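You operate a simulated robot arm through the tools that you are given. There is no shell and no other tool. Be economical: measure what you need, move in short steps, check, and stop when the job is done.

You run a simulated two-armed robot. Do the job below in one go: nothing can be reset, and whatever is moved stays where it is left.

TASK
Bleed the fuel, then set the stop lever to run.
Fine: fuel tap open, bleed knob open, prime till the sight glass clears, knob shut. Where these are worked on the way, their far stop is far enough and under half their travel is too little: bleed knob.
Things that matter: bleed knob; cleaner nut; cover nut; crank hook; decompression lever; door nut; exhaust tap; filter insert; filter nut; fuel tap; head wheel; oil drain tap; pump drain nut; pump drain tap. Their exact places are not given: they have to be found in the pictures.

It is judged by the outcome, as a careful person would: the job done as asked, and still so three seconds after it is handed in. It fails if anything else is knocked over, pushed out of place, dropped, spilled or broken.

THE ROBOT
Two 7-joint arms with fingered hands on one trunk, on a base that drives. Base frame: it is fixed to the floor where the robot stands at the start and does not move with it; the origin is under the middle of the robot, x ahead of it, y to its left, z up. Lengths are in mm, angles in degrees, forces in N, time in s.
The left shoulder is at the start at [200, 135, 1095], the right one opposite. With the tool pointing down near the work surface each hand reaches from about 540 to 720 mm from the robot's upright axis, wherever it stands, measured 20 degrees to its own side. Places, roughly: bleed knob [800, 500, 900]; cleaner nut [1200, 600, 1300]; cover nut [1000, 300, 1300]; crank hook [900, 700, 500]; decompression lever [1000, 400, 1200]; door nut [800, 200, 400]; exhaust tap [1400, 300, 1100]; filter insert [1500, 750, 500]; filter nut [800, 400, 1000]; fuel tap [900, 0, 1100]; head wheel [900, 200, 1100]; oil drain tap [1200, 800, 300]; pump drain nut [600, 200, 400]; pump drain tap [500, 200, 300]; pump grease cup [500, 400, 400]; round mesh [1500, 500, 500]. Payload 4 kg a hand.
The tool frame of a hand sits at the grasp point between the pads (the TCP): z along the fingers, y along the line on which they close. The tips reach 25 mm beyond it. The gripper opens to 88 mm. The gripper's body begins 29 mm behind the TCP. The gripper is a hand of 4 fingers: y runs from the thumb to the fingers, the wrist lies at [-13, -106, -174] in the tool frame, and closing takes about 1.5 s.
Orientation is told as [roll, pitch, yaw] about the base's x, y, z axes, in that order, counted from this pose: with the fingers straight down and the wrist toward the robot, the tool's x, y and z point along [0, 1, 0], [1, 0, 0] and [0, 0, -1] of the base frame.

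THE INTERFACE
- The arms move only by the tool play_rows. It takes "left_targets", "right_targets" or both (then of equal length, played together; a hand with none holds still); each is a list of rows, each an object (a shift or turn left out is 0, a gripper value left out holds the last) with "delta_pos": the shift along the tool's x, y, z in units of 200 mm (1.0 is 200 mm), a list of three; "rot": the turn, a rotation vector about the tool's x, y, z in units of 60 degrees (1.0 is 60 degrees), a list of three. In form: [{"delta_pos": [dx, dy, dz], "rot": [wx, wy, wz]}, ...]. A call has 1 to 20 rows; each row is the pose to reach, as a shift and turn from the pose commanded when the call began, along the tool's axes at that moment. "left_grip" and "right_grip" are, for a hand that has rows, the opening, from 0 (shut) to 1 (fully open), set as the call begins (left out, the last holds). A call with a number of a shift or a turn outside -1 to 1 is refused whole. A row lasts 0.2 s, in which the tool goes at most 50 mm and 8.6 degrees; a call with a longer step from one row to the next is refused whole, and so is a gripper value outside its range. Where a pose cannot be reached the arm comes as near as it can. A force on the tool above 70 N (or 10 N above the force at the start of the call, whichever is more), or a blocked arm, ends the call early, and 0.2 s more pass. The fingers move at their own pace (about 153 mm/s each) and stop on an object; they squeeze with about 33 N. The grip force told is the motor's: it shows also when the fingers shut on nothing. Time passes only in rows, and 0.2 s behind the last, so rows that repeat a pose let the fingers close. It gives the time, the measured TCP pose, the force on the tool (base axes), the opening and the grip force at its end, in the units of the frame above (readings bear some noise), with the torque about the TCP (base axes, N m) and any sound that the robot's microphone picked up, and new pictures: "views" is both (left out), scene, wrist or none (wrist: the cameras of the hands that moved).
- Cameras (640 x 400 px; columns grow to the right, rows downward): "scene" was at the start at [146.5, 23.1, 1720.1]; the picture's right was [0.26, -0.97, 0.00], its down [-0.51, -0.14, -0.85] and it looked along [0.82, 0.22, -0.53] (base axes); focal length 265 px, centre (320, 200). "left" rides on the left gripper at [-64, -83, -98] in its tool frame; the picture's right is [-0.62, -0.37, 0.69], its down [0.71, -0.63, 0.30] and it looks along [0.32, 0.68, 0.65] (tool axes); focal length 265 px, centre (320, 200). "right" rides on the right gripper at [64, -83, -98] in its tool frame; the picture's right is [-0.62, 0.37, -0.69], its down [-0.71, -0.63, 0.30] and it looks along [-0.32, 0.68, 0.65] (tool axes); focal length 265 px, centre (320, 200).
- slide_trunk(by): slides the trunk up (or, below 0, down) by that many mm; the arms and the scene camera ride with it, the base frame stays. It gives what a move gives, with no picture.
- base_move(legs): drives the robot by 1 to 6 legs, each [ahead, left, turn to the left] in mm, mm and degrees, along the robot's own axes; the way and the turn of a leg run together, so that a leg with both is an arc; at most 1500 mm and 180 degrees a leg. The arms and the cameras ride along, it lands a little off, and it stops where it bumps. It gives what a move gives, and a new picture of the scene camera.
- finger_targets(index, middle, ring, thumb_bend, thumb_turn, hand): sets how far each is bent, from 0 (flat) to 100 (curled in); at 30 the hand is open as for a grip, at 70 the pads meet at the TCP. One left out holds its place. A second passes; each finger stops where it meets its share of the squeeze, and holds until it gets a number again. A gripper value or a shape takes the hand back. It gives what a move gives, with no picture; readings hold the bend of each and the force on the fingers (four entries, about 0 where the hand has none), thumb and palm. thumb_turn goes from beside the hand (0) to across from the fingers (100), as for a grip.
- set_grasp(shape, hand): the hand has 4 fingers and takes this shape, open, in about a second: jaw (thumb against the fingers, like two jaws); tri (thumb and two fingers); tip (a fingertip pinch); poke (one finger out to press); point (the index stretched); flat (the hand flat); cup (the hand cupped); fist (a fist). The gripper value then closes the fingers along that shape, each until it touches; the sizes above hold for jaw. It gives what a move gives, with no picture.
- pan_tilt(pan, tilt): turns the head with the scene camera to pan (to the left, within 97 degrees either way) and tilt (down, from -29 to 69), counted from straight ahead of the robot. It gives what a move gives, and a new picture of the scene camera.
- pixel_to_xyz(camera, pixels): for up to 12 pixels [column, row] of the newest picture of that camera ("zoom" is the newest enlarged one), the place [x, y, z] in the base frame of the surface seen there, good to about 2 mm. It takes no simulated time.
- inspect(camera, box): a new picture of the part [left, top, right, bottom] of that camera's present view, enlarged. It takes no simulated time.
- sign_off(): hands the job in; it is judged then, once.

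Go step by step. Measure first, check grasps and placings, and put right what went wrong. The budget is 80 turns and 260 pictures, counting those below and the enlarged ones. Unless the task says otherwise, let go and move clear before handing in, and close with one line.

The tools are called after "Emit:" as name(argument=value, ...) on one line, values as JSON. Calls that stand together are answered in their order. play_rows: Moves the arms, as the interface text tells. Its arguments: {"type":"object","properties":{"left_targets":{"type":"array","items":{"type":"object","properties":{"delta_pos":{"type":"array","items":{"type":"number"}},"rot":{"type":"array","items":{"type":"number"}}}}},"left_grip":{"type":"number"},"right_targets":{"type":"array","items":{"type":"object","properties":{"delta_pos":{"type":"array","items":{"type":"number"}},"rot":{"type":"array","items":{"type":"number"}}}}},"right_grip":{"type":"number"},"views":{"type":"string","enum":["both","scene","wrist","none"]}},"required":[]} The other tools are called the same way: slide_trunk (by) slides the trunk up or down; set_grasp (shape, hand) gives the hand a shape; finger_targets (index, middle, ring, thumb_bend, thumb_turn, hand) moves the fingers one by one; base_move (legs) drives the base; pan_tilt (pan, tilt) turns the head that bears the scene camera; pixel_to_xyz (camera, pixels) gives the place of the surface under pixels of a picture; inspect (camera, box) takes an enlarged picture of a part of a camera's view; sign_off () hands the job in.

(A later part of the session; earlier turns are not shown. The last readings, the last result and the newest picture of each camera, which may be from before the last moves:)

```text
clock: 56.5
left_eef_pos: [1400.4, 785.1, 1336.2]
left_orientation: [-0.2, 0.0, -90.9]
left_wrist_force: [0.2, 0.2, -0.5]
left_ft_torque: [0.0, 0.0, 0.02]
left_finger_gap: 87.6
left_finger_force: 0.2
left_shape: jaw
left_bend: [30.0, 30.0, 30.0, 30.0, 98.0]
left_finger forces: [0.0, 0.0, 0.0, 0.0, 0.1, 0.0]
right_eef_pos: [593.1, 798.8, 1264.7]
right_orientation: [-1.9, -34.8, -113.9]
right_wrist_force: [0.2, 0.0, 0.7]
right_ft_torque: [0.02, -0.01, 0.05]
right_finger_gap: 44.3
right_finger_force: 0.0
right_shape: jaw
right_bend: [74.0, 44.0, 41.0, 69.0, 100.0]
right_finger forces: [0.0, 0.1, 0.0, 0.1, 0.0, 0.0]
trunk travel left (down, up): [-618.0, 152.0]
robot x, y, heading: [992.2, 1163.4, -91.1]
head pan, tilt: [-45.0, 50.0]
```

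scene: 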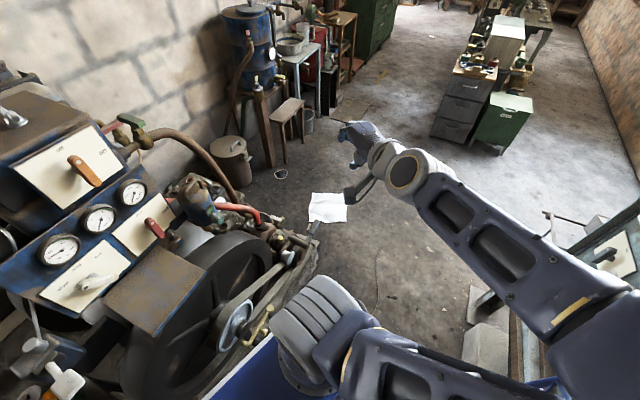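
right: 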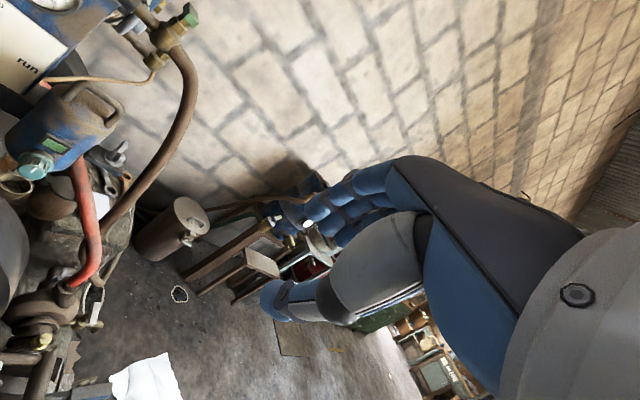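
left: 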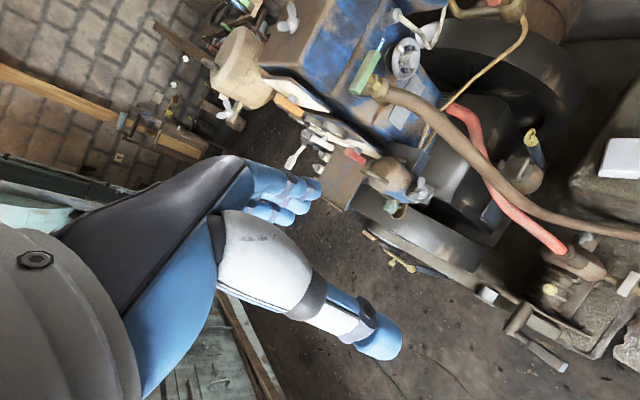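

The elbow is folded far back on the right. I'll unwind the yaw while moving forward.

Emit:
play_rows(right_targets=[{"delta_pos": [0.15, 0.09, 0.07], "rot": [0, 0.04, -0.05]}, {"delta_pos": [0.3, 0.19, 0.13], "rot": [0, 0.07, -0.1]}, {"delta_pos": [0.45, 0.28, 0.2], "rot": [0, 0.11, -0.16]}, {"delta_pos": [0.6, 0.38, 0.26], "rot": [0, 0.15, -0.21]}, {"delta_pos": [0.75, 0.47, 0.33], "rot": [0, 0.18, -0.26]}, {"delta_pos": [0.9, 0.57, 0.4], "rot": [0, 0.22, -0.31]}], views="scene")

```text
clock: 57.1
left_eef_pos: [1401.0, 783.9, 1336.4]
left_orientation: [-0.2, -0.1, -90.8]
left_wrist_force: [0.3, 0.5, -0.3]
left_ft_torque: [-0.04, 0.03, 0.01]
left_finger_gap: 87.6
left_finger_force: 0.0
left_shape: jaw
left_bend: [30.0, 30.0, 30.0, 30.0, 98.0]
left_finger forces: [0.1, 0.1, 0.1, 0.0, 0.0, 0.1]
right_eef_pos: [587.3, 779.5, 1270.2]
right_orientation: [-1.3, -35.5, -117.9]
right_wrist_force: [1.1, 0.8, 0.9]
right_ft_torque: [0.0, 0.04, -0.02]
right_finger_gap: 44.4
right_finger_force: 0.1
right_shape: jaw
right_bend: [74.0, 44.0, 41.0, 69.0, 100.0]
right_finger forces: [0.0, 0.0, 0.0, 0.0, 0.1, 0.0]
trunk travel left (down, up): [-618.0, 152.0]
robot x, y, heading: [995.4, 1166.0, -91.0]
head pan, tilt: [-45.0, 50.0]
stopped in row 3 (right hand): the arm was blocked; the commanded pose is now the measured one
```

scene: 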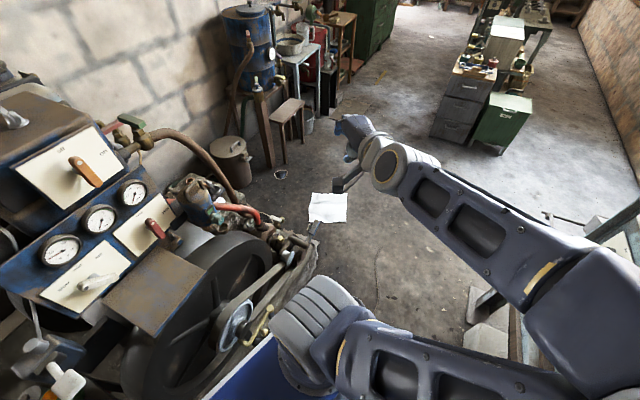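

Emit:
pixel_to_xyz(camera="scene", pixels=[[600, 300], [560, 270], [630, 245], [540, 380], [620, 370], [580, 240], [380, 380], [632, 200]])

Emit:
pan_tilt(pan=-95, tilt=45)

```text
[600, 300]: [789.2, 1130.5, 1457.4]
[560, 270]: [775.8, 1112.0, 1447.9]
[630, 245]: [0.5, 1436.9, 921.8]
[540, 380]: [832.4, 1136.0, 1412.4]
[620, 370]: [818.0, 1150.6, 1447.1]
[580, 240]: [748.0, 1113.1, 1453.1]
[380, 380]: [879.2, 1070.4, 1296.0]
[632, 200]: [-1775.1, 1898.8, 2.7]
```

```text
clock: 58.3
left_eef_pos: [1400.4, 785.7, 1336.6]
left_orientation: [-0.2, -0.1, -90.8]
left_wrist_force: [0.2, -0.2, -0.5]
left_ft_torque: [-0.02, -0.02, -0.01]
left_finger_gap: 87.9
left_finger_force: 0.1
left_shape: jaw
left_bend: [30.0, 30.0, 30.0, 30.0, 98.0]
left_finger forces: [0.0, 0.0, 0.0, 0.0, 0.0, 0.1]
right_eef_pos: [587.7, 779.4, 1268.9]
right_orientation: [-1.5, -35.3, -117.7]
right_wrist_force: [0.6, 0.1, -0.5]
right_ft_torque: [-0.01, 0.0, -0.01]
right_finger_gap: 44.3
right_finger_force: 0.1
right_shape: jaw
right_bend: [74.0, 44.0, 41.0, 69.0, 100.0]
right_finger forces: [0.0, 0.0, 0.0, 0.1, 0.0, 0.0]
trunk travel left (down, up): [-618.0, 152.0]
robot x, y, heading: [992.5, 1162.2, -91.0]
head pan, tilt: [-95.0, 45.0]
```

scene: 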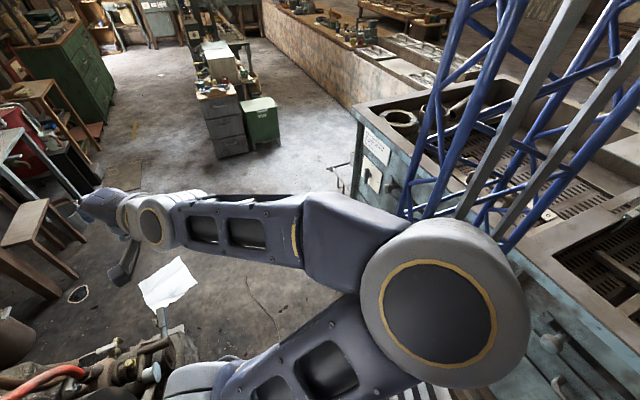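

The elbow rests against the mast at about [790,1140,1450]. I'll move the hand straight away from the body (-y) to free it.

Emit:
play_rows(right_targets=[{"delta_pos": [0.06, 0.09, 0.065]}, {"delta_pos": [0.12, 0.18, 0.13]}, {"delta_pos": [0.175, 0.27, 0.19]}, {"delta_pos": [0.23, 0.36, 0.255]}, {"delta_pos": [0.29, 0.445, 0.32]}, {"delta_pos": [0.35, 0.535, 0.385]}], views="scene")

```text
clock: 59.7
left_eef_pos: [1394.3, 784.4, 1338.0]
left_orientation: [0.1, -0.1, -91.0]
left_wrist_force: [0.1, 0.1, 0.2]
left_ft_torque: [-0.01, -0.02, 0.0]
left_finger_gap: 87.8
left_finger_force: 0.1
left_shape: jaw
left_bend: [30.0, 30.0, 30.0, 30.0, 98.0]
left_finger forces: [0.0, 0.0, 0.0, 0.0, 0.0, 0.0]
right_eef_pos: [583.8, 625.0, 1261.9]
right_orientation: [-0.9, -35.2, -117.3]
right_wrist_force: [0.2, 0.8, 0.0]
right_ft_torque: [-0.02, 0.0, 0.01]
right_finger_gap: 44.1
right_finger_force: 0.0
right_shape: jaw
right_bend: [74.0, 44.0, 41.0, 69.0, 100.0]
right_finger forces: [0.0, 0.0, 0.0, 0.0, 0.0, 0.1]
trunk travel left (down, up): [-618.0, 152.0]
robot x, y, heading: [996.8, 1162.9, -90.9]
head pan, tilt: [-95.0, 45.0]
```

scene: 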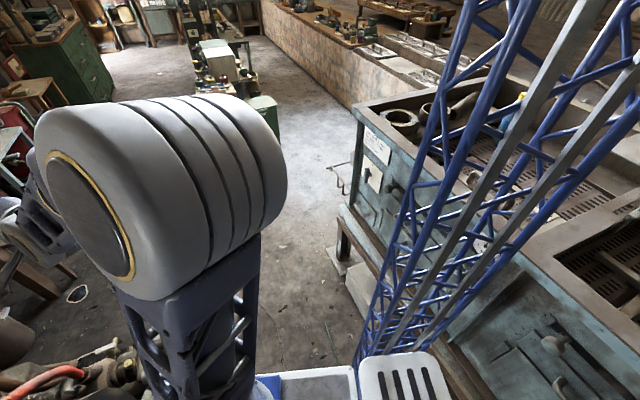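

The elbow is free. I'll lower the hand and unwind its yaw.

Emit:
play_rows(right_targets=[{"delta_pos": [0.04, -0.12, 0.12], "rot": [0, 0.04, -0.06]}, {"delta_pos": [0.09, -0.23, 0.25], "rot": [0, 0.08, -0.12]}, {"delta_pos": [0.13, -0.35, 0.37], "rot": [0, 0.12, -0.18]}, {"delta_pos": [0.17, -0.46, 0.49], "rot": [0, 0.16, -0.24]}, {"delta_pos": [0.22, -0.58, 0.62], "rot": [0, 0.2, -0.3]}, {"delta_pos": [0.26, -0.69, 0.74], "rot": [0, 0.247, -0.355]}], views="none")

Emit:
play_rows(right_targets=[{"delta_pos": [0.0, -0.08, 0.1], "rot": [-0.125, 0, 0]}, {"delta_pos": [0.0, -0.16, 0.2], "rot": [-0.25, 0, 0]}, {"delta_pos": [0.0, -0.24, 0.3], "rot": [-0.375, 0, 0]}, {"delta_pos": [0.0, -0.32, 0.4], "rot": [-0.5, 0, 0]}, {"delta_pos": [0.0, -0.4, 0.5], "rot": [-0.625, 0, 0]}, {"delta_pos": [0.0, -0.4, 0.5], "rot": [-0.75, 0, 0]}, {"delta_pos": [0.0, -0.4, 0.5], "rot": [-0.91, 0, 0]}], views="wrist")

Emit:
pan_tilt(pan=-10, tilt=50)

```text
clock: 61.1
left_eef_pos: [1394.8, 784.6, 1338.3]
left_orientation: [0.0, 0.0, -90.9]
left_wrist_force: [0.4, -1.0, 0.2]
left_ft_torque: [-0.02, -0.01, -0.01]
left_finger_gap: 87.6
left_finger_force: 0.2
left_shape: jaw
left_bend: [30.0, 30.0, 30.0, 30.0, 98.0]
left_finger forces: [0.1, 0.1, 0.0, 0.0, 0.0, 0.0]
right_eef_pos: [642.1, 625.0, 1061.5]
right_orientation: [-1.2, -34.7, -91.0]
right_wrist_force: [-0.3, -0.4, -0.2]
right_ft_torque: [-0.03, -0.05, 0.01]
right_finger_gap: 44.2
right_finger_force: 0.1
right_shape: jaw
right_bend: [74.0, 44.0, 41.0, 69.0, 100.0]
right_finger forces: [0.0, 0.1, 0.0, 0.1, 0.0, 0.0]
right hand out of reach, approached as far as the arm can: row 4, 5
trunk travel left (down, up): [-618.0, 152.0]
robot x, y, heading: [999.8, 1164.5, -91.2]
head pan, tilt: [-95.0, 45.0]
```

```text
refused: row 7 steps farther than a row can; nothing moved
```

```text
clock: 62.7
left_eef_pos: [1393.6, 784.1, 1336.9]
left_orientation: [0.0, 0.1, -90.9]
left_wrist_force: [-1.2, 0.3, 0.7]
left_ft_torque: [-0.03, -0.04, 0.03]
left_finger_gap: 87.5
left_finger_force: 0.1
left_shape: jaw
left_bend: [30.0, 30.0, 30.0, 30.0, 98.0]
left_finger forces: [0.0, 0.1, 0.1, 0.0, 0.1, 0.1]
right_eef_pos: [641.7, 626.5, 1060.4]
right_orientation: [-1.1, -34.8, -91.2]
right_wrist_force: [0.5, -0.1, 0.3]
right_ft_torque: [0.03, 0.0, -0.05]
right_finger_gap: 43.9
right_finger_force: 0.0
right_shape: jaw
right_bend: [74.0, 44.0, 41.0, 69.0, 100.0]
right_finger forces: [0.0, 0.0, 0.1, 0.1, 0.0, 0.0]
trunk travel left (down, up): [-618.0, 152.0]
robot x, y, heading: [991.4, 1168.1, -91.2]
head pan, tilt: [-10.0, 50.0]
```

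scene: 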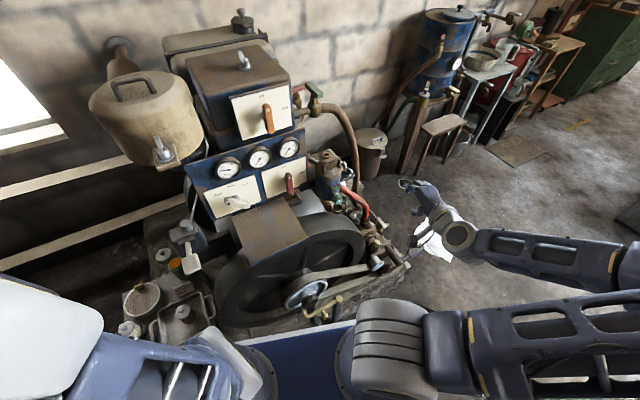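

The hand is at [642,626,1060] with the elbow well out. I'll finish pitching to horizontal and move toward the knob's front.

Emit:
play_rows(right_targets=[{"delta_pos": [0.04, -0.03, 0.06], "rot": [-0.13, 0, 0]}, {"delta_pos": [0.08, -0.06, 0.13], "rot": [-0.26, 0, 0]}, {"delta_pos": [0.12, -0.1, 0.2], "rot": [-0.39, 0, 0]}, {"delta_pos": [0.17, -0.13, 0.26], "rot": [-0.52, 0, 0]}, {"delta_pos": [0.21, -0.16, 0.33], "rot": [-0.65, 0, 0]}, {"delta_pos": [0.25, -0.19, 0.39], "rot": [-0.78, 0, 0]}, {"delta_pos": [0.29, -0.22, 0.45], "rot": [-0.91, 0, 0]}], views="both")

```text
clock: 64.3
left_eef_pos: [1394.0, 784.5, 1337.7]
left_orientation: [0.0, -0.1, -90.9]
left_wrist_force: [0.3, -0.2, 0.5]
left_ft_torque: [-0.04, -0.01, 0.01]
left_finger_gap: 87.8
left_finger_force: 0.1
left_shape: jaw
left_bend: [30.0, 30.0, 30.0, 30.0, 98.0]
left_finger forces: [0.1, 0.0, 0.0, 0.0, 0.0, 0.0]
right_eef_pos: [678.5, 592.0, 1032.0]
right_orientation: [-58.4, -88.8, -33.5]
right_wrist_force: [0.3, 0.2, 0.0]
right_ft_torque: [-0.01, -0.01, 0.01]
right_finger_gap: 44.3
right_finger_force: 0.0
right_shape: jaw
right_bend: [74.0, 44.0, 41.0, 69.0, 100.0]
right_finger forces: [0.0, 0.1, 0.1, 0.1, 0.0, 0.0]
right hand out of reach, approached as far as the arm can: row 1, 5, 6, 7
trunk travel left (down, up): [-618.0, 152.0]
robot x, y, heading: [994.9, 1165.4, -91.1]
head pan, tilt: [-10.0, 50.0]
```

scene: 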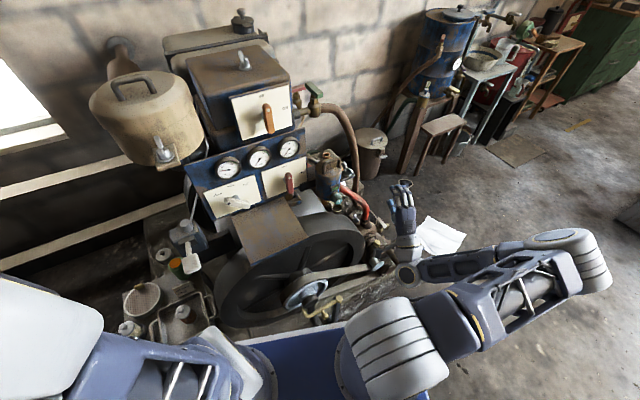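
right: 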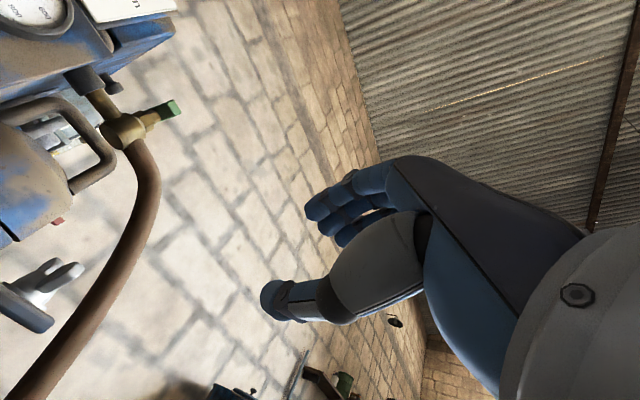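

Tool z now points at -y. I'll roll 45° counter-clockwise and go down toward knob height.

Emit:
play_rows(right_targets=[{"delta_pos": [0.05, -0.08, 0], "rot": [0, 0, -0.125]}, {"delta_pos": [0.1, -0.17, 0], "rot": [0, 0, -0.25]}, {"delta_pos": [0.15, -0.25, 0], "rot": [0, 0, -0.375]}, {"delta_pos": [0.2, -0.33, 0], "rot": [0, 0, -0.5]}, {"delta_pos": [0.25, -0.42, 0], "rot": [0, 0, -0.625]}, {"delta_pos": [0.3, -0.5, 0], "rot": [0, 0, -0.75]}], views="both")

```text
clock: 65.7
left_eef_pos: [1393.7, 785.0, 1337.2]
left_orientation: [-0.1, 0.0, -90.9]
left_wrist_force: [0.0, -0.1, -0.1]
left_ft_torque: [-0.01, -0.01, -0.02]
left_finger_gap: 87.6
left_finger_force: 0.0
left_shape: jaw
left_bend: [30.0, 30.0, 30.0, 30.0, 98.0]
left_finger forces: [0.0, 0.0, 0.0, 0.0, 0.0, 0.1]
right_eef_pos: [722.9, 578.7, 981.5]
right_orientation: [-89.0, -43.9, -2.6]
right_wrist_force: [-0.3, -1.0, -1.0]
right_ft_torque: [0.04, 0.02, -0.02]
right_finger_gap: 44.3
right_finger_force: 0.1
right_shape: jaw
right_bend: [74.0, 44.0, 41.0, 69.0, 100.0]
right_finger forces: [0.1, 0.0, 0.0, 0.1, 0.1, 0.0]
right hand out of reach, approached as far as the arm can: row 1, 2, 3, 4, 5, 6
trunk travel left (down, up): [-618.0, 152.0]
robot x, y, heading: [992.6, 1165.6, -90.9]
head pan, tilt: [-10.0, 50.0]
```

scene: 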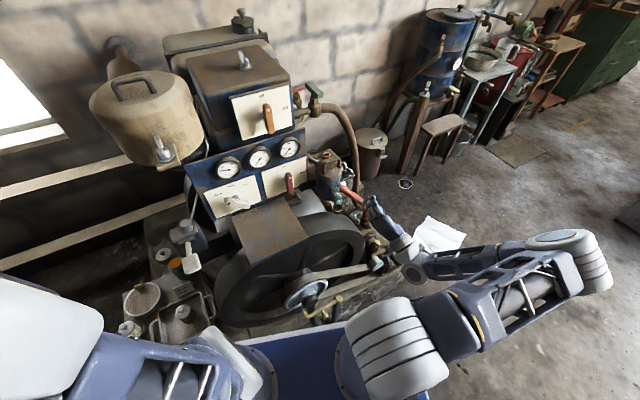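
right: 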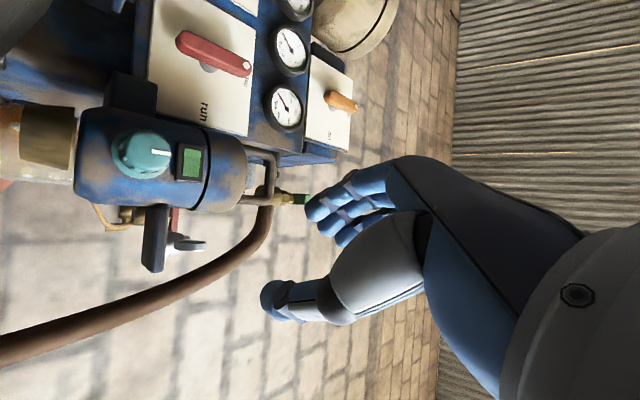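

The wrist camera at (145,150) shows the knob, its mark pointing to the green window. The arm is folded too tight because the wrist is only about 320 mm from the shoulder, so I'll back the base 130 mm.

Emit:
base_move(legs=[[-130, 0, 0]])

Emit:
pixel_to_xyz(camera="right", pixels=[[145, 155], [190, 160], [160, 153]])

```text
clock: 67.0
left_eef_pos: [1394.8, 916.7, 1336.1]
left_orientation: [-0.1, 0.0, -91.1]
left_wrist_force: [1.3, -0.2, 0.1]
left_ft_torque: [0.02, 0.0, 0.0]
left_finger_gap: 87.7
left_finger_force: 0.0
left_shape: jaw
left_bend: [30.0, 30.0, 30.0, 30.0, 98.0]
left_finger forces: [0.0, 0.1, 0.0, 0.0, 0.0, 0.0]
right_eef_pos: [724.0, 711.5, 980.5]
right_orientation: [-89.0, -44.1, -2.7]
right_wrist_force: [0.7, -0.7, -0.7]
right_ft_torque: [-0.03, 0.01, 0.0]
right_finger_gap: 44.2
right_finger_force: 0.1
right_shape: jaw
right_bend: [74.0, 44.0, 41.0, 69.0, 100.0]
right_finger forces: [0.0, 0.0, 0.0, 0.0, 0.1, 0.0]
trunk travel left (down, up): [-618.0, 152.0]
robot x, y, heading: [995.0, 1298.0, -90.9]
head pan, tilt: [-10.0, 50.0]
```

scene: 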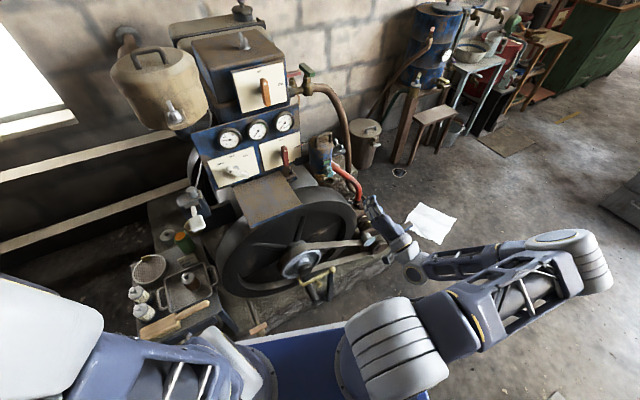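

```text
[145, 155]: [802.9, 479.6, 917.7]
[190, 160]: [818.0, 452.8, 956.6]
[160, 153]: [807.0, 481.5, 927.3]
```

Emit:
play_rows(right_targets=[{"delta_pos": [0.12, 0.02, 0.15]}, {"delta_pos": [0.24, 0.04, 0.3]}, {"delta_pos": [0.37, 0.05, 0.45]}, {"delta_pos": [0.49, 0.07, 0.6]}], views="wrist")

Emit:
inspect(camera="right", box=[80, 60, 320, 260])

```text
clock: 68.0
left_eef_pos: [1395.9, 916.0, 1337.5]
left_orientation: [0.1, 0.1, -91.0]
left_wrist_force: [0.2, -0.3, 0.0]
left_ft_torque: [-0.01, 0.0, 0.02]
left_finger_gap: 87.7
left_finger_force: 0.2
left_shape: jaw
left_bend: [30.0, 30.0, 30.0, 30.0, 98.0]
left_finger forces: [0.0, 0.0, 0.0, 0.0, 0.1, 0.0]
right_eef_pos: [785.4, 600.0, 967.5]
right_orientation: [-88.7, -44.1, -2.8]
right_wrist_force: [-0.1, -0.5, 0.2]
right_ft_torque: [0.02, -0.01, 0.0]
right_finger_gap: 44.1
right_finger_force: 0.1
right_shape: jaw
right_bend: [74.0, 44.0, 41.0, 69.0, 100.0]
right_finger forces: [0.1, 0.0, 0.1, 0.0, 0.0, 0.0]
right hand out of reach, approached as far as the arm can: row 1, 2, 3, 4
trunk travel left (down, up): [-618.0, 152.0]
robot x, y, heading: [993.7, 1297.7, -91.4]
head pan, tilt: [-10.0, 50.0]
```

right: 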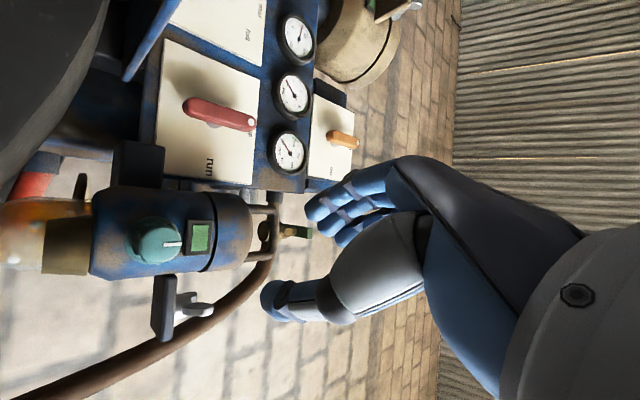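

```text
2.00 times, centred on (200, 160) of right
```

zoom: 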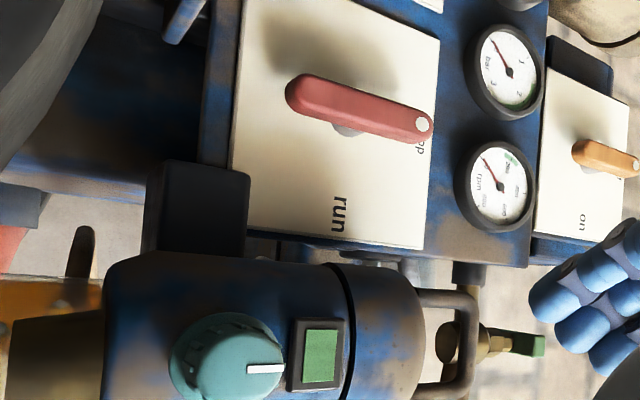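

The arm lags because my commanded target is lower than it can reach (z≈800). I'll bring the command back to a staging point in front of the knob.

Emit:
play_rows(right_targets=[{"delta_pos": [-0.14, 0.07, 0.03]}, {"delta_pos": [-0.28, 0.15, 0.06]}, {"delta_pos": [-0.42, 0.22, 0.1]}, {"delta_pos": [-0.546, 0.295, 0.12]}], views="wrist")

Emit:
inspect(camera="right", box=[80, 100, 320, 300])

```text
clock: 69.0
left_eef_pos: [1395.7, 916.7, 1337.5]
left_orientation: [0.0, 0.0, -91.1]
left_wrist_force: [0.3, -0.1, -0.2]
left_ft_torque: [0.04, -0.01, 0.0]
left_finger_gap: 87.9
left_finger_force: 0.0
left_shape: jaw
left_bend: [30.0, 30.0, 30.0, 30.0, 98.0]
left_finger forces: [0.0, 0.0, 0.1, 0.0, 0.1, 0.0]
right_eef_pos: [748.2, 576.9, 1086.8]
right_orientation: [-88.8, -44.0, -2.7]
right_wrist_force: [-0.2, -0.5, 0.1]
right_ft_torque: [-0.01, -0.01, 0.02]
right_finger_gap: 44.2
right_finger_force: 0.0
right_shape: jaw
right_bend: [74.0, 44.0, 41.0, 69.0, 100.0]
right_finger forces: [0.0, 0.0, 0.0, 0.0, 0.1, 0.0]
trunk travel left (down, up): [-618.0, 152.0]
robot x, y, heading: [994.0, 1300.8, -90.9]
head pan, tilt: [-10.0, 50.0]
```

right: 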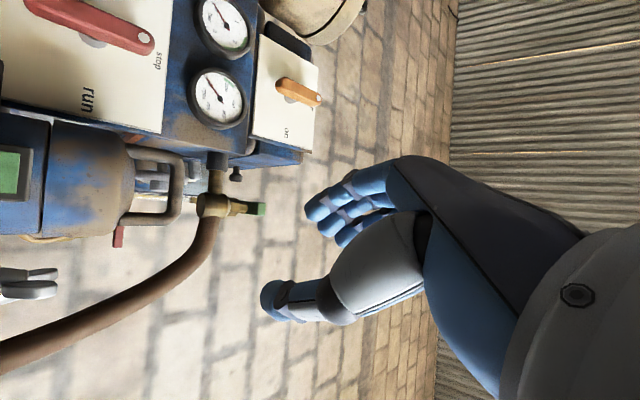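

```text
2.00 times, centred on (200, 200) of right
```

zoom: 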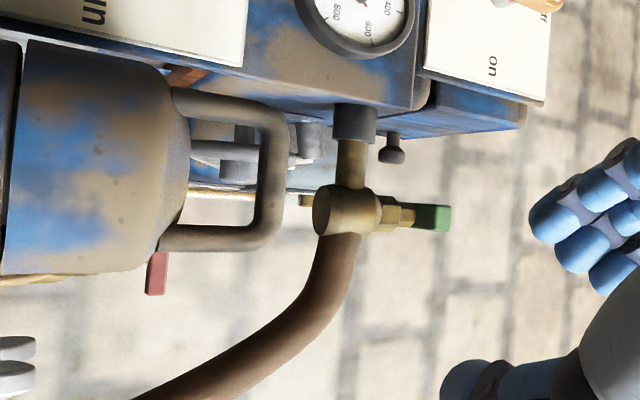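

The reached pose is the command base, so there is no hidden offset. I'll lower the trunk 150 mm so the hand comes down to knob height without straining the arm.

Emit:
slide_trunk(by=-165)

Emit:
play_rows(right_targets=[{"delta_pos": [0.1, 0.1, 0]}, {"delta_pos": [0.2, 0.2, 0.05]}], views="wrist")

Emit:
inspect(camera="right", box=[80, 100, 320, 300])

```text
clock: 70.9
left_eef_pos: [1395.5, 915.7, 1173.0]
left_orientation: [0.1, 0.0, -91.0]
left_wrist_force: [0.1, 0.0, -0.5]
left_ft_torque: [0.02, 0.01, -0.02]
left_finger_gap: 87.9
left_finger_force: 0.1
left_shape: jaw
left_bend: [30.0, 30.0, 30.0, 30.0, 98.0]
left_finger forces: [0.0, 0.0, 0.1, 0.1, 0.0, 0.1]
right_eef_pos: [748.6, 576.1, 921.5]
right_orientation: [-89.0, -44.0, -2.7]
right_wrist_force: [0.7, -0.4, 0.0]
right_ft_torque: [0.01, -0.02, 0.02]
right_finger_gap: 44.3
right_finger_force: 0.1
right_shape: jaw
right_bend: [74.0, 44.0, 41.0, 69.0, 100.0]
right_finger forces: [0.0, 0.1, 0.1, 0.0, 0.1, 0.0]
trunk travel left (down, up): [-453.0, 317.0]
robot x, y, heading: [996.4, 1293.7, -90.9]
head pan, tilt: [-10.0, 50.0]
```

```text
clock: 71.5
left_eef_pos: [1396.0, 916.6, 1171.8]
left_orientation: [-0.1, 0.0, -91.2]
left_wrist_force: [0.1, -0.5, -0.4]
left_ft_torque: [0.04, 0.0, 0.01]
left_finger_gap: 87.6
left_finger_force: 0.1
left_shape: jaw
left_bend: [30.0, 30.0, 30.0, 30.0, 98.0]
left_finger forces: [0.0, 0.1, 0.1, 0.1, 0.0, 0.0]
right_eef_pos: [805.8, 565.1, 920.9]
right_orientation: [-88.9, -44.0, -2.8]
right_wrist_force: [-0.2, 0.2, -0.3]
right_ft_torque: [-0.01, 0.0, 0.02]
right_finger_gap: 44.3
right_finger_force: 0.1
right_shape: jaw
right_bend: [74.0, 44.0, 41.0, 69.0, 100.0]
right_finger forces: [0.0, 0.1, 0.0, 0.0, 0.0, 0.0]
trunk travel left (down, up): [-453.0, 317.0]
robot x, y, heading: [994.3, 1295.8, -91.2]
head pan, tilt: [-10.0, 50.0]
```

right: 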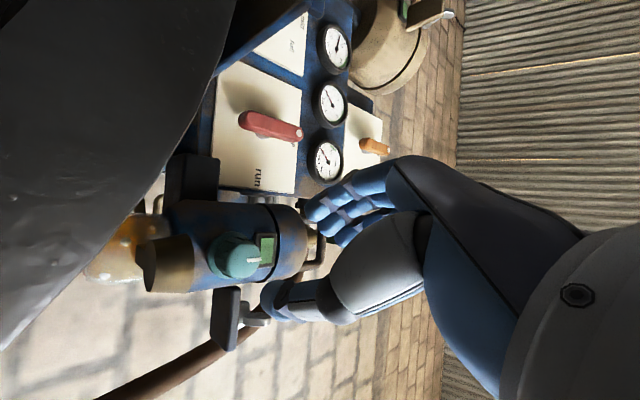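

```text
2.00 times, centred on (200, 200) of right
```

zoom: 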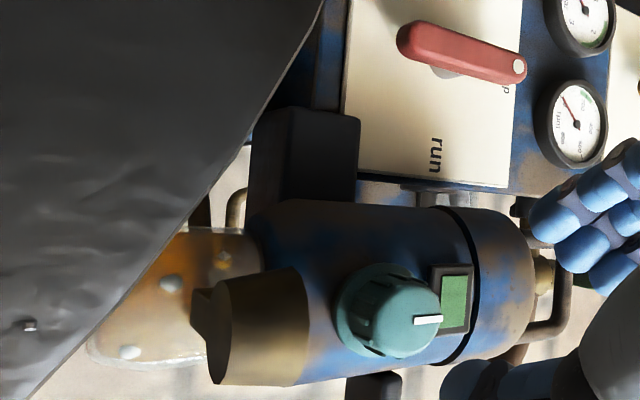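

Emit:
pixel_to_xyz(camera="zoom", pixels=[[400, 315], [425, 320], [400, 290], [400, 345], [345, 310], [375, 270], [375, 348], [435, 310], [250, 340], [240, 290]])

Emit:
pixel_to_xyz(camera="right", pixels=[[200, 80], [150, 170], [60, 280], [100, 100], [280, 300], [300, 215]])

```text
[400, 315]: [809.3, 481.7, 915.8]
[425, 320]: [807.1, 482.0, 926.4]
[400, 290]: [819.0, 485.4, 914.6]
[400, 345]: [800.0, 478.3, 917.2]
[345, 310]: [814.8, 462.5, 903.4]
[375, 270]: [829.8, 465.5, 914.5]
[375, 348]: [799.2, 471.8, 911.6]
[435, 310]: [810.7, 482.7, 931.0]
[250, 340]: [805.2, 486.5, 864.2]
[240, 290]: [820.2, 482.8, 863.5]
```

```text
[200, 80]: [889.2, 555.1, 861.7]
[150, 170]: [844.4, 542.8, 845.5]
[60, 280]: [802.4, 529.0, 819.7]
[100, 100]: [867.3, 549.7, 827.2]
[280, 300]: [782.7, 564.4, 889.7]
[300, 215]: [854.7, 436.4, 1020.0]
```

The knob face centre is [810,482,917], and its axis tilts about 18° toward -x (the engine sits rotated). I'll align the tool with that axis and stage 75 mm out.

Emit:
play_rows(right_targets=[{"delta_pos": [-0.02, -0.03, 0], "rot": [-0.08, 0.08, 0]}, {"delta_pos": [-0.04, -0.05, 0], "rot": [-0.16, 0.16, 0]}, {"delta_pos": [-0.05, -0.077, 0.02], "rot": [-0.229, 0.229, 0]}], views="wrist")

Emit:
inspect(camera="right", box=[200, 120, 400, 320])

```text
clock: 72.3
left_eef_pos: [1395.7, 916.4, 1174.0]
left_orientation: [-0.1, 0.1, -91.2]
left_wrist_force: [0.4, 0.2, -0.3]
left_ft_torque: [-0.03, 0.01, 0.0]
left_finger_gap: 87.8
left_finger_force: 0.0
left_shape: jaw
left_bend: [30.0, 30.0, 30.0, 30.0, 98.0]
left_finger forces: [0.0, 0.0, 0.1, 0.0, 0.0, 0.1]
right_eef_pos: [787.6, 560.9, 916.7]
right_orientation: [-88.6, -44.3, 16.4]
right_wrist_force: [-0.3, 0.3, 0.3]
right_ft_torque: [0.01, 0.0, 0.0]
right_finger_gap: 44.5
right_finger_force: 0.1
right_shape: jaw
right_bend: [74.0, 44.0, 41.0, 69.0, 100.0]
right_finger forces: [0.2, 0.0, 0.0, 0.0, 0.0, 0.0]
trunk travel left (down, up): [-453.0, 317.0]
robot x, y, heading: [996.0, 1295.3, -90.9]
head pan, tilt: [-10.0, 50.0]
```

right: 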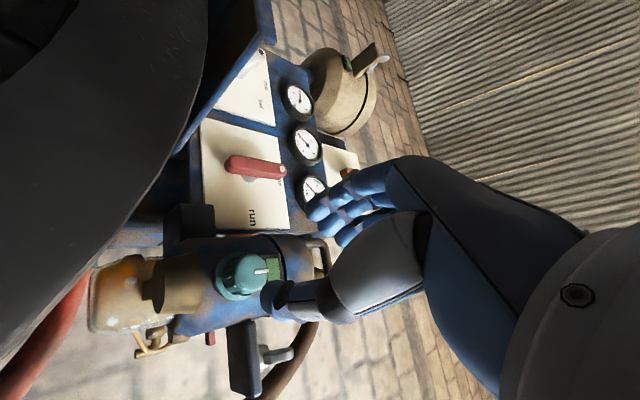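

```text
2.00 times, centred on (300, 220) of right
```

zoom: 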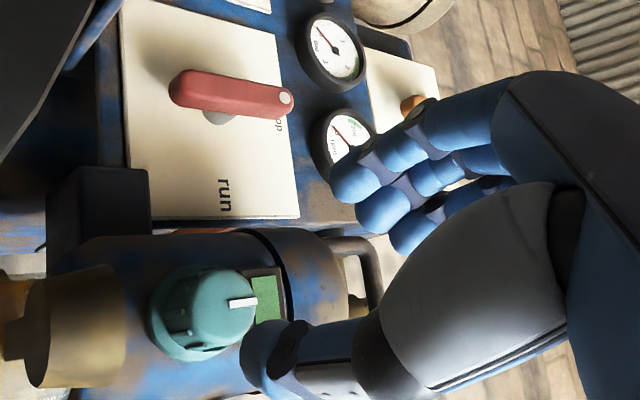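

The knob is straight ahead. I'll open to 0.7 and advance to put the pads around it.

Emit:
play_rows(right_targets=[{}, {}, {}, {}, {}], right_grip=0.75, views="none")

Emit:
play_rows(right_targets=[{"delta_pos": [0, 0, 0.1]}, {"delta_pos": [0, 0, 0.2]}, {"delta_pos": [0, 0, 0.3]}, {"delta_pos": [0, 0, 0.37]}], views="wrist")

Emit:
inspect(camera="right", box=[200, 120, 400, 320])

```text
clock: 73.5
left_eef_pos: [1396.4, 916.8, 1171.0]
left_orientation: [0.0, -0.1, -91.0]
left_wrist_force: [0.3, 0.0, 1.1]
left_ft_torque: [0.01, -0.02, 0.0]
left_finger_gap: 88.0
left_finger_force: 0.0
left_shape: jaw
left_bend: [30.0, 30.0, 30.0, 30.0, 98.0]
left_finger forces: [0.1, 0.1, 0.0, 0.1, 0.0, 0.1]
right_eef_pos: [785.8, 561.4, 916.7]
right_orientation: [-88.6, -44.2, 16.4]
right_wrist_force: [-0.5, -0.2, 1.0]
right_ft_torque: [0.02, -0.02, -0.03]
right_finger_gap: 65.7
right_finger_force: 0.0
right_shape: jaw
right_bend: [27.0, 36.0, 33.0, 54.0, 99.0]
right_finger forces: [0.1, 0.0, 0.0, 0.0, 0.1, 0.1]
trunk travel left (down, up): [-453.0, 317.0]
robot x, y, heading: [996.0, 1298.6, -90.9]
head pan, tilt: [-10.0, 50.0]
```

```text
clock: 74.5
left_eef_pos: [1395.1, 916.6, 1173.7]
left_orientation: [0.0, 0.1, -91.0]
left_wrist_force: [1.2, -0.6, 0.3]
left_ft_torque: [-0.03, 0.0, 0.03]
left_finger_gap: 88.0
left_finger_force: 0.0
left_shape: jaw
left_bend: [30.0, 30.0, 30.0, 30.0, 98.0]
left_finger forces: [0.1, 0.0, 0.1, 0.0, 0.0, 0.0]
right_eef_pos: [808.4, 490.2, 913.5]
right_orientation: [-88.5, -44.2, 16.4]
right_wrist_force: [-0.5, -0.5, 0.6]
right_ft_torque: [0.0, 0.01, -0.01]
right_finger_gap: 65.6
right_finger_force: 0.1
right_shape: jaw
right_bend: [27.0, 36.0, 33.0, 54.0, 99.0]
right_finger forces: [0.0, 0.0, 0.0, 0.1, 0.0, 0.1]
trunk travel left (down, up): [-453.0, 317.0]
robot x, y, heading: [996.4, 1297.1, -91.3]
head pan, tilt: [-10.0, 50.0]
```

right: 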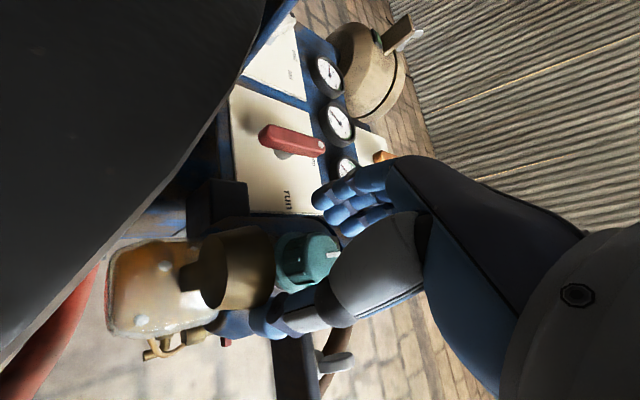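

```text
2.00 times, centred on (300, 220) of right
```

zoom: 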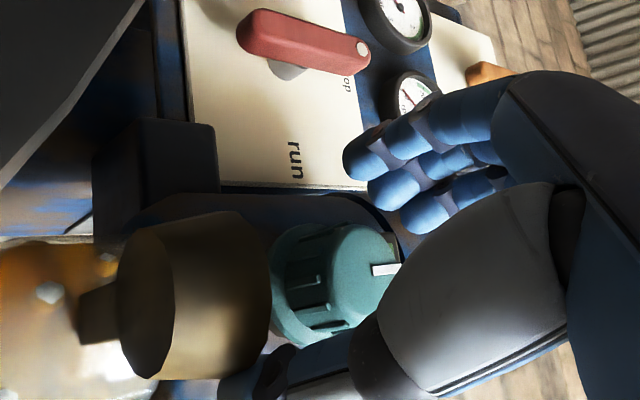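

The knob sits between the thumb and fingers. I'll go 10 mm deeper and close.

Emit:
play_rows(right_targets=[{"delta_pos": [-0.01, 0.01, 0.03]}, {"delta_pos": [-0.01, 0.01, 0.05]}], views="none")

Emit:
play_rows(right_targets=[{}, {}, {}, {}, {}, {}, {}], right_grip=0, views="wrist")

Emit:
inspect(camera="right", box=[200, 120, 400, 320])

```text
clock: 75.1
left_eef_pos: [1394.9, 917.0, 1172.9]
left_orientation: [0.0, -0.2, -91.1]
left_wrist_force: [-0.3, -1.2, 0.8]
left_ft_torque: [-0.03, -0.02, -0.03]
left_finger_gap: 87.7
left_finger_force: 0.2
left_shape: jaw
left_bend: [30.0, 30.0, 30.0, 30.0, 98.0]
left_finger forces: [0.0, 0.1, 0.0, 0.1, 0.1, 0.1]
right_eef_pos: [813.5, 481.1, 917.8]
right_orientation: [-88.4, -44.2, 16.4]
right_wrist_force: [-0.1, 1.1, -0.4]
right_ft_torque: [-0.04, 0.0, -0.01]
right_finger_gap: 65.4
right_finger_force: 0.0
right_shape: jaw
right_bend: [27.0, 36.0, 33.0, 54.0, 99.0]
right_finger forces: [0.0, 0.0, 0.0, 0.1, 0.0, 0.0]
trunk travel left (down, up): [-453.0, 317.0]
robot x, y, heading: [994.2, 1295.8, -91.2]
head pan, tilt: [-10.0, 50.0]
```

```text
clock: 76.7
left_eef_pos: [1395.9, 917.1, 1171.0]
left_orientation: [0.0, -0.1, -91.1]
left_wrist_force: [0.6, -0.1, 0.0]
left_ft_torque: [0.06, 0.0, 0.01]
left_finger_gap: 87.5
left_finger_force: 0.0
left_shape: jaw
left_bend: [30.0, 30.0, 30.0, 30.0, 98.0]
left_finger forces: [0.1, 0.1, 0.0, 0.0, 0.1, 0.0]
right_eef_pos: [812.2, 481.5, 917.0]
right_orientation: [-88.6, -44.4, 16.4]
right_wrist_force: [3.6, -2.9, -3.6]
right_ft_torque: [0.01, 0.02, 0.05]
right_finger_gap: 19.2
right_finger_force: 32.6
right_shape: jaw
right_bend: [72.0, 58.0, 71.0, 75.0, 99.0]
right_finger forces: [15.5, 9.2, 2.5, 0.0, 25.1, 0.0]
trunk travel left (down, up): [-453.0, 317.0]
robot x, y, heading: [992.6, 1295.3, -91.0]
head pan, tilt: [-10.0, 50.0]
```

right: 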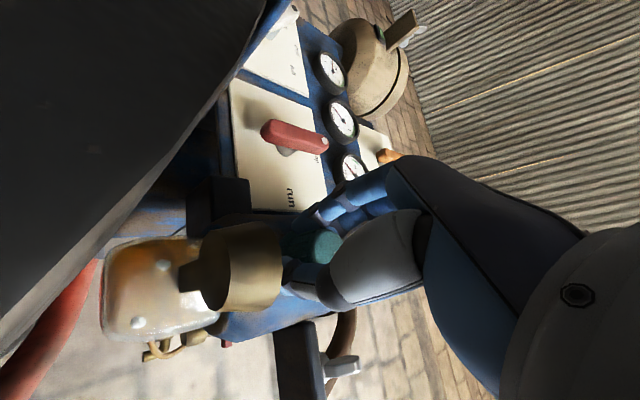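

```text
2.00 times, centred on (300, 220) of right
```

zoom: 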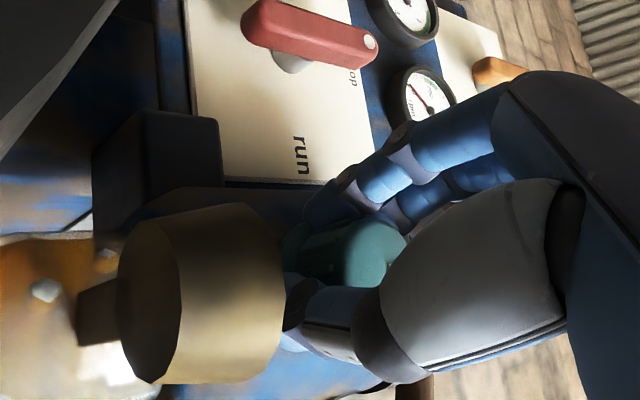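

The knob is gripped. I'll turn counter-clockwise 52°.

Emit:
play_rows(right_targets=[{"rot": [0, 0, -0.11]}, {"rot": [0, 0, -0.22]}, {"rot": [0, 0, -0.33]}, {"rot": [0, 0, -0.44]}, {"rot": [0, 0, -0.55]}, {"rot": [0, 0, -0.66]}, {"rot": [0, 0, -0.77]}, {"rot": [0, 0, -0.88]}], views="wrist")

Emit:
inspect(camera="right", box=[200, 120, 400, 320])

```text
clock: 78.5
left_eef_pos: [1395.8, 916.8, 1172.2]
left_orientation: [0.0, 0.0, -91.1]
left_wrist_force: [-1.0, -0.4, 0.1]
left_ft_torque: [-0.04, -0.02, 0.03]
left_finger_gap: 87.7
left_finger_force: 0.1
left_shape: jaw
left_bend: [30.0, 30.0, 30.0, 30.0, 98.0]
left_finger forces: [0.0, 0.1, 0.0, 0.1, 0.0, 0.0]
right_eef_pos: [813.2, 482.7, 914.7]
right_orientation: [-88.8, 8.4, 17.7]
right_wrist_force: [6.8, -1.2, -21.7]
right_ft_torque: [0.02, -0.16, 0.42]
right_finger_gap: 14.6
right_finger_force: 33.0
right_shape: jaw
right_bend: [73.0, 73.0, 71.0, 87.0, 92.0]
right_finger forces: [14.6, 7.1, 0.1, 0.0, 26.2, 0.1]
trunk travel left (down, up): [-453.0, 317.0]
robot x, y, heading: [1001.1, 1293.8, -90.8]
head pan, tilt: [-10.0, 50.0]
```

right: 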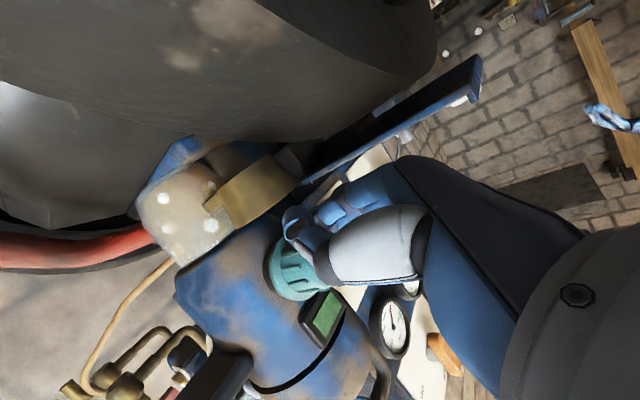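

```text
2.00 times, centred on (300, 220) of right
```

zoom: 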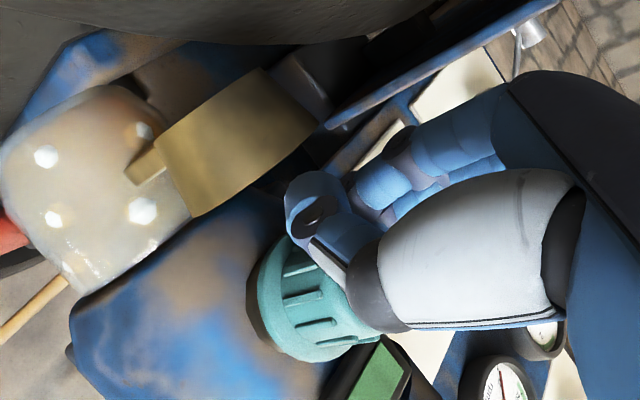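

The thumb looks off-centre, so it may have slipped. I'll open, back away and look at the mark.

Emit:
play_rows(right_targets=[{}, {}, {}, {}, {"delta_pos": [0, 0, -0.1]}, {"delta_pos": [0, 0, -0.25]}, {"delta_pos": [0, 0, -0.4]}], right_grip=0.75, views="wrist")

Emit:
inspect(camera="right", box=[180, 150, 380, 350])

```text
clock: 80.1
left_eef_pos: [1396.1, 918.6, 1172.8]
left_orientation: [0.0, 0.0, -91.0]
left_wrist_force: [-0.7, 0.1, -0.4]
left_ft_torque: [0.0, -0.02, -0.03]
left_finger_gap: 87.6
left_finger_force: 0.0
left_shape: jaw
left_bend: [30.0, 30.0, 30.0, 30.0, 98.0]
left_finger forces: [0.0, 0.1, 0.0, 0.1, 0.1, 0.1]
right_eef_pos: [788.8, 558.3, 919.7]
right_orientation: [-89.1, 8.5, 17.7]
right_wrist_force: [0.2, 0.4, -0.3]
right_ft_torque: [-0.01, 0.01, 0.0]
right_finger_gap: 65.7
right_finger_force: 0.0
right_shape: jaw
right_bend: [27.0, 36.0, 33.0, 54.0, 99.0]
right_finger forces: [0.0, 0.0, 0.0, 0.1, 0.1, 0.0]
trunk travel left (down, up): [-453.0, 317.0]
robot x, y, heading: [995.1, 1300.2, -91.1]
head pan, tilt: [-10.0, 50.0]
```

right: 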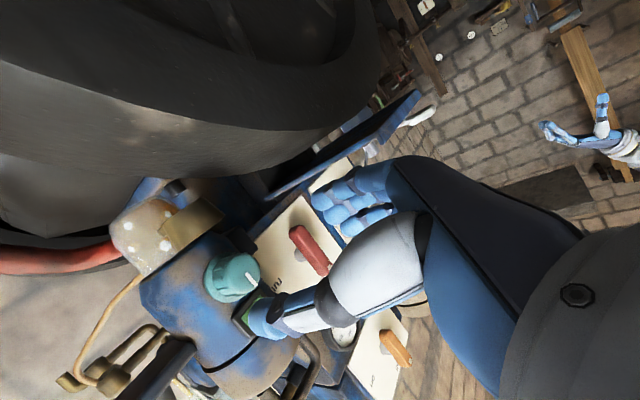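

```text
2.00 times, centred on (280, 250) of right
```

zoom: 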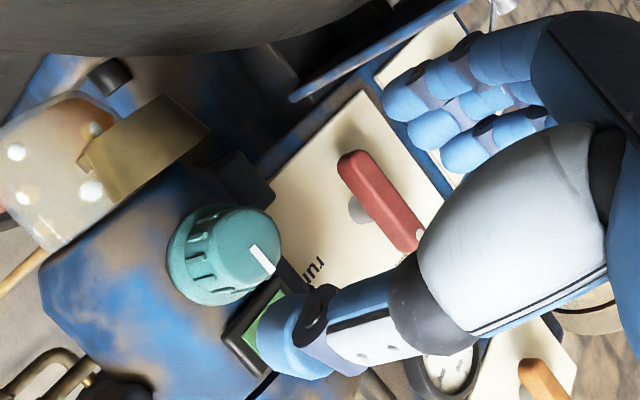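

The mark turned only about 15°, so it slipped. I'll measure the knob again for better centring.

Emit:
pixel_to_xyz(camera="zoom", pixels=[[240, 250], [262, 260], [245, 212], [272, 240], [225, 290], [258, 285], [212, 235], [180, 260], [190, 220], [195, 295]])

```text
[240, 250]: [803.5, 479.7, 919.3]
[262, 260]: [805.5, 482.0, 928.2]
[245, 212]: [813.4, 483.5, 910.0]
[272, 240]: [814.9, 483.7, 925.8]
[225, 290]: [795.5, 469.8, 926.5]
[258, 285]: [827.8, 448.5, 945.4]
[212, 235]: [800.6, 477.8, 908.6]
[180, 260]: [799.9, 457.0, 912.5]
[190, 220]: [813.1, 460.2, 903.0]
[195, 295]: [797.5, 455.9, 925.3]
```

The knob is Ø~28 mm, centred at [808,481,918]. In jaw shape the outer fingers closed past it. I'll switch to the tri shape (three-point chuck) and roll back to the start angle.

Emit:
play_rows(right_targets=[{"rot": [0, 0, 0.11]}, {"rot": [0, 0, 0.22]}, {"rot": [0, 0, 0.33]}, {"rot": [0, 0, 0.44]}, {"rot": [0, 0, 0.55]}, {"rot": [0, 0, 0.66]}, {"rot": [0, 0, 0.77]}, {"rot": [0, 0, 0.88]}], views="none")

Emit:
set_grasp(hand="right", shape="tri")

Emit:
play_rows(right_targets=[{}], views="wrist")

Emit:
inspect(camera="right", box=[200, 120, 440, 320])

```text
clock: 81.9
left_eef_pos: [1394.9, 917.3, 1172.9]
left_orientation: [0.0, 0.0, -91.2]
left_wrist_force: [0.4, 0.3, 0.0]
left_ft_torque: [0.02, -0.03, 0.0]
left_finger_gap: 87.5
left_finger_force: 0.0
left_shape: jaw
left_bend: [30.0, 30.0, 30.0, 30.0, 98.0]
left_finger forces: [0.1, 0.1, 0.0, 0.0, 0.0, 0.0]
right_eef_pos: [787.6, 558.1, 918.8]
right_orientation: [-88.5, -44.4, 16.4]
right_wrist_force: [-0.9, -0.6, 0.5]
right_ft_torque: [-0.03, -0.03, 0.0]
right_finger_gap: 65.7
right_finger_force: 0.0
right_shape: jaw
right_bend: [27.0, 36.0, 33.0, 54.0, 99.0]
right_finger forces: [0.0, 0.1, 0.0, 0.0, 0.0, 0.1]
trunk travel left (down, up): [-453.0, 317.0]
robot x, y, heading: [994.3, 1299.1, -91.1]
head pan, tilt: [-10.0, 50.0]
```

```text
clock: 82.8
left_eef_pos: [1395.2, 917.7, 1172.4]
left_orientation: [0.0, -0.1, -91.1]
left_wrist_force: [-0.3, -0.4, -0.5]
left_ft_torque: [0.01, 0.01, 0.01]
left_finger_gap: 87.7
left_finger_force: 0.0
left_shape: jaw
left_bend: [30.0, 30.0, 30.0, 30.0, 98.0]
left_finger forces: [0.0, 0.1, 0.1, 0.0, 0.0, 0.0]
right_eef_pos: [788.3, 558.7, 916.9]
right_orientation: [-88.6, -44.2, 16.4]
right_wrist_force: [-1.2, 0.2, 0.0]
right_ft_torque: [0.0, 0.03, -0.02]
right_finger_gap: 87.9
right_finger_force: 0.1
right_shape: tri
right_bend: [30.0, 30.0, 99.0, 30.0, 98.0]
right_finger forces: [0.0, 0.0, 0.1, 0.0, 0.0, 0.0]
trunk travel left (down, up): [-453.0, 317.0]
robot x, y, heading: [1000.3, 1303.2, -91.1]
head pan, tilt: [-10.0, 50.0]
```

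```text
clock: 83.2
left_eef_pos: [1395.2, 916.5, 1172.8]
left_orientation: [0.0, 0.0, -91.1]
left_wrist_force: [0.1, -0.6, 0.0]
left_ft_torque: [-0.04, 0.01, 0.0]
left_finger_gap: 87.7
left_finger_force: 0.1
left_shape: jaw
left_bend: [30.0, 30.0, 30.0, 30.0, 98.0]
left_finger forces: [0.1, 0.0, 0.1, 0.1, 0.0, 0.0]
right_eef_pos: [787.9, 556.2, 918.7]
right_orientation: [-88.5, -44.3, 16.4]
right_wrist_force: [0.2, -0.2, -0.8]
right_ft_torque: [0.0, 0.0, 0.04]
right_finger_gap: 87.9
right_finger_force: 0.0
right_shape: tri
right_bend: [30.0, 30.0, 99.0, 30.0, 98.0]
right_finger forces: [0.0, 0.0, 0.0, 0.0, 0.1, 0.0]
trunk travel left (down, up): [-453.0, 317.0]
robot x, y, heading: [999.1, 1301.3, -90.9]
head pan, tilt: [-10.0, 50.0]
```

right: 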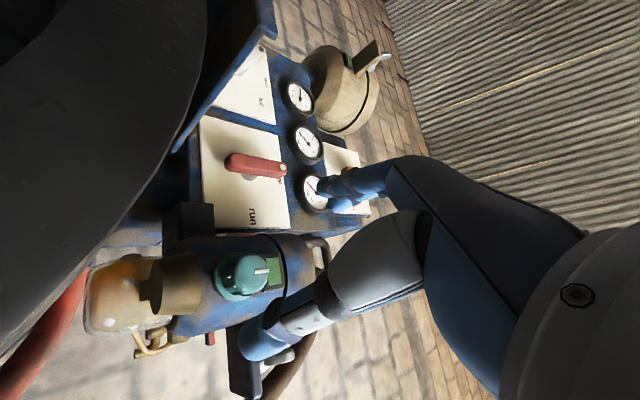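

```text
2.00 times, centred on (320, 220) of right
```

zoom: 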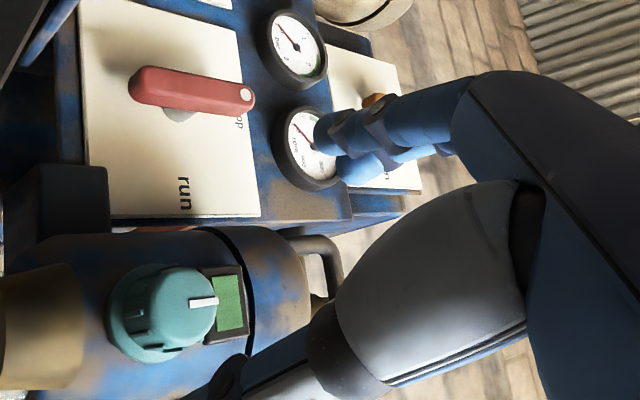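

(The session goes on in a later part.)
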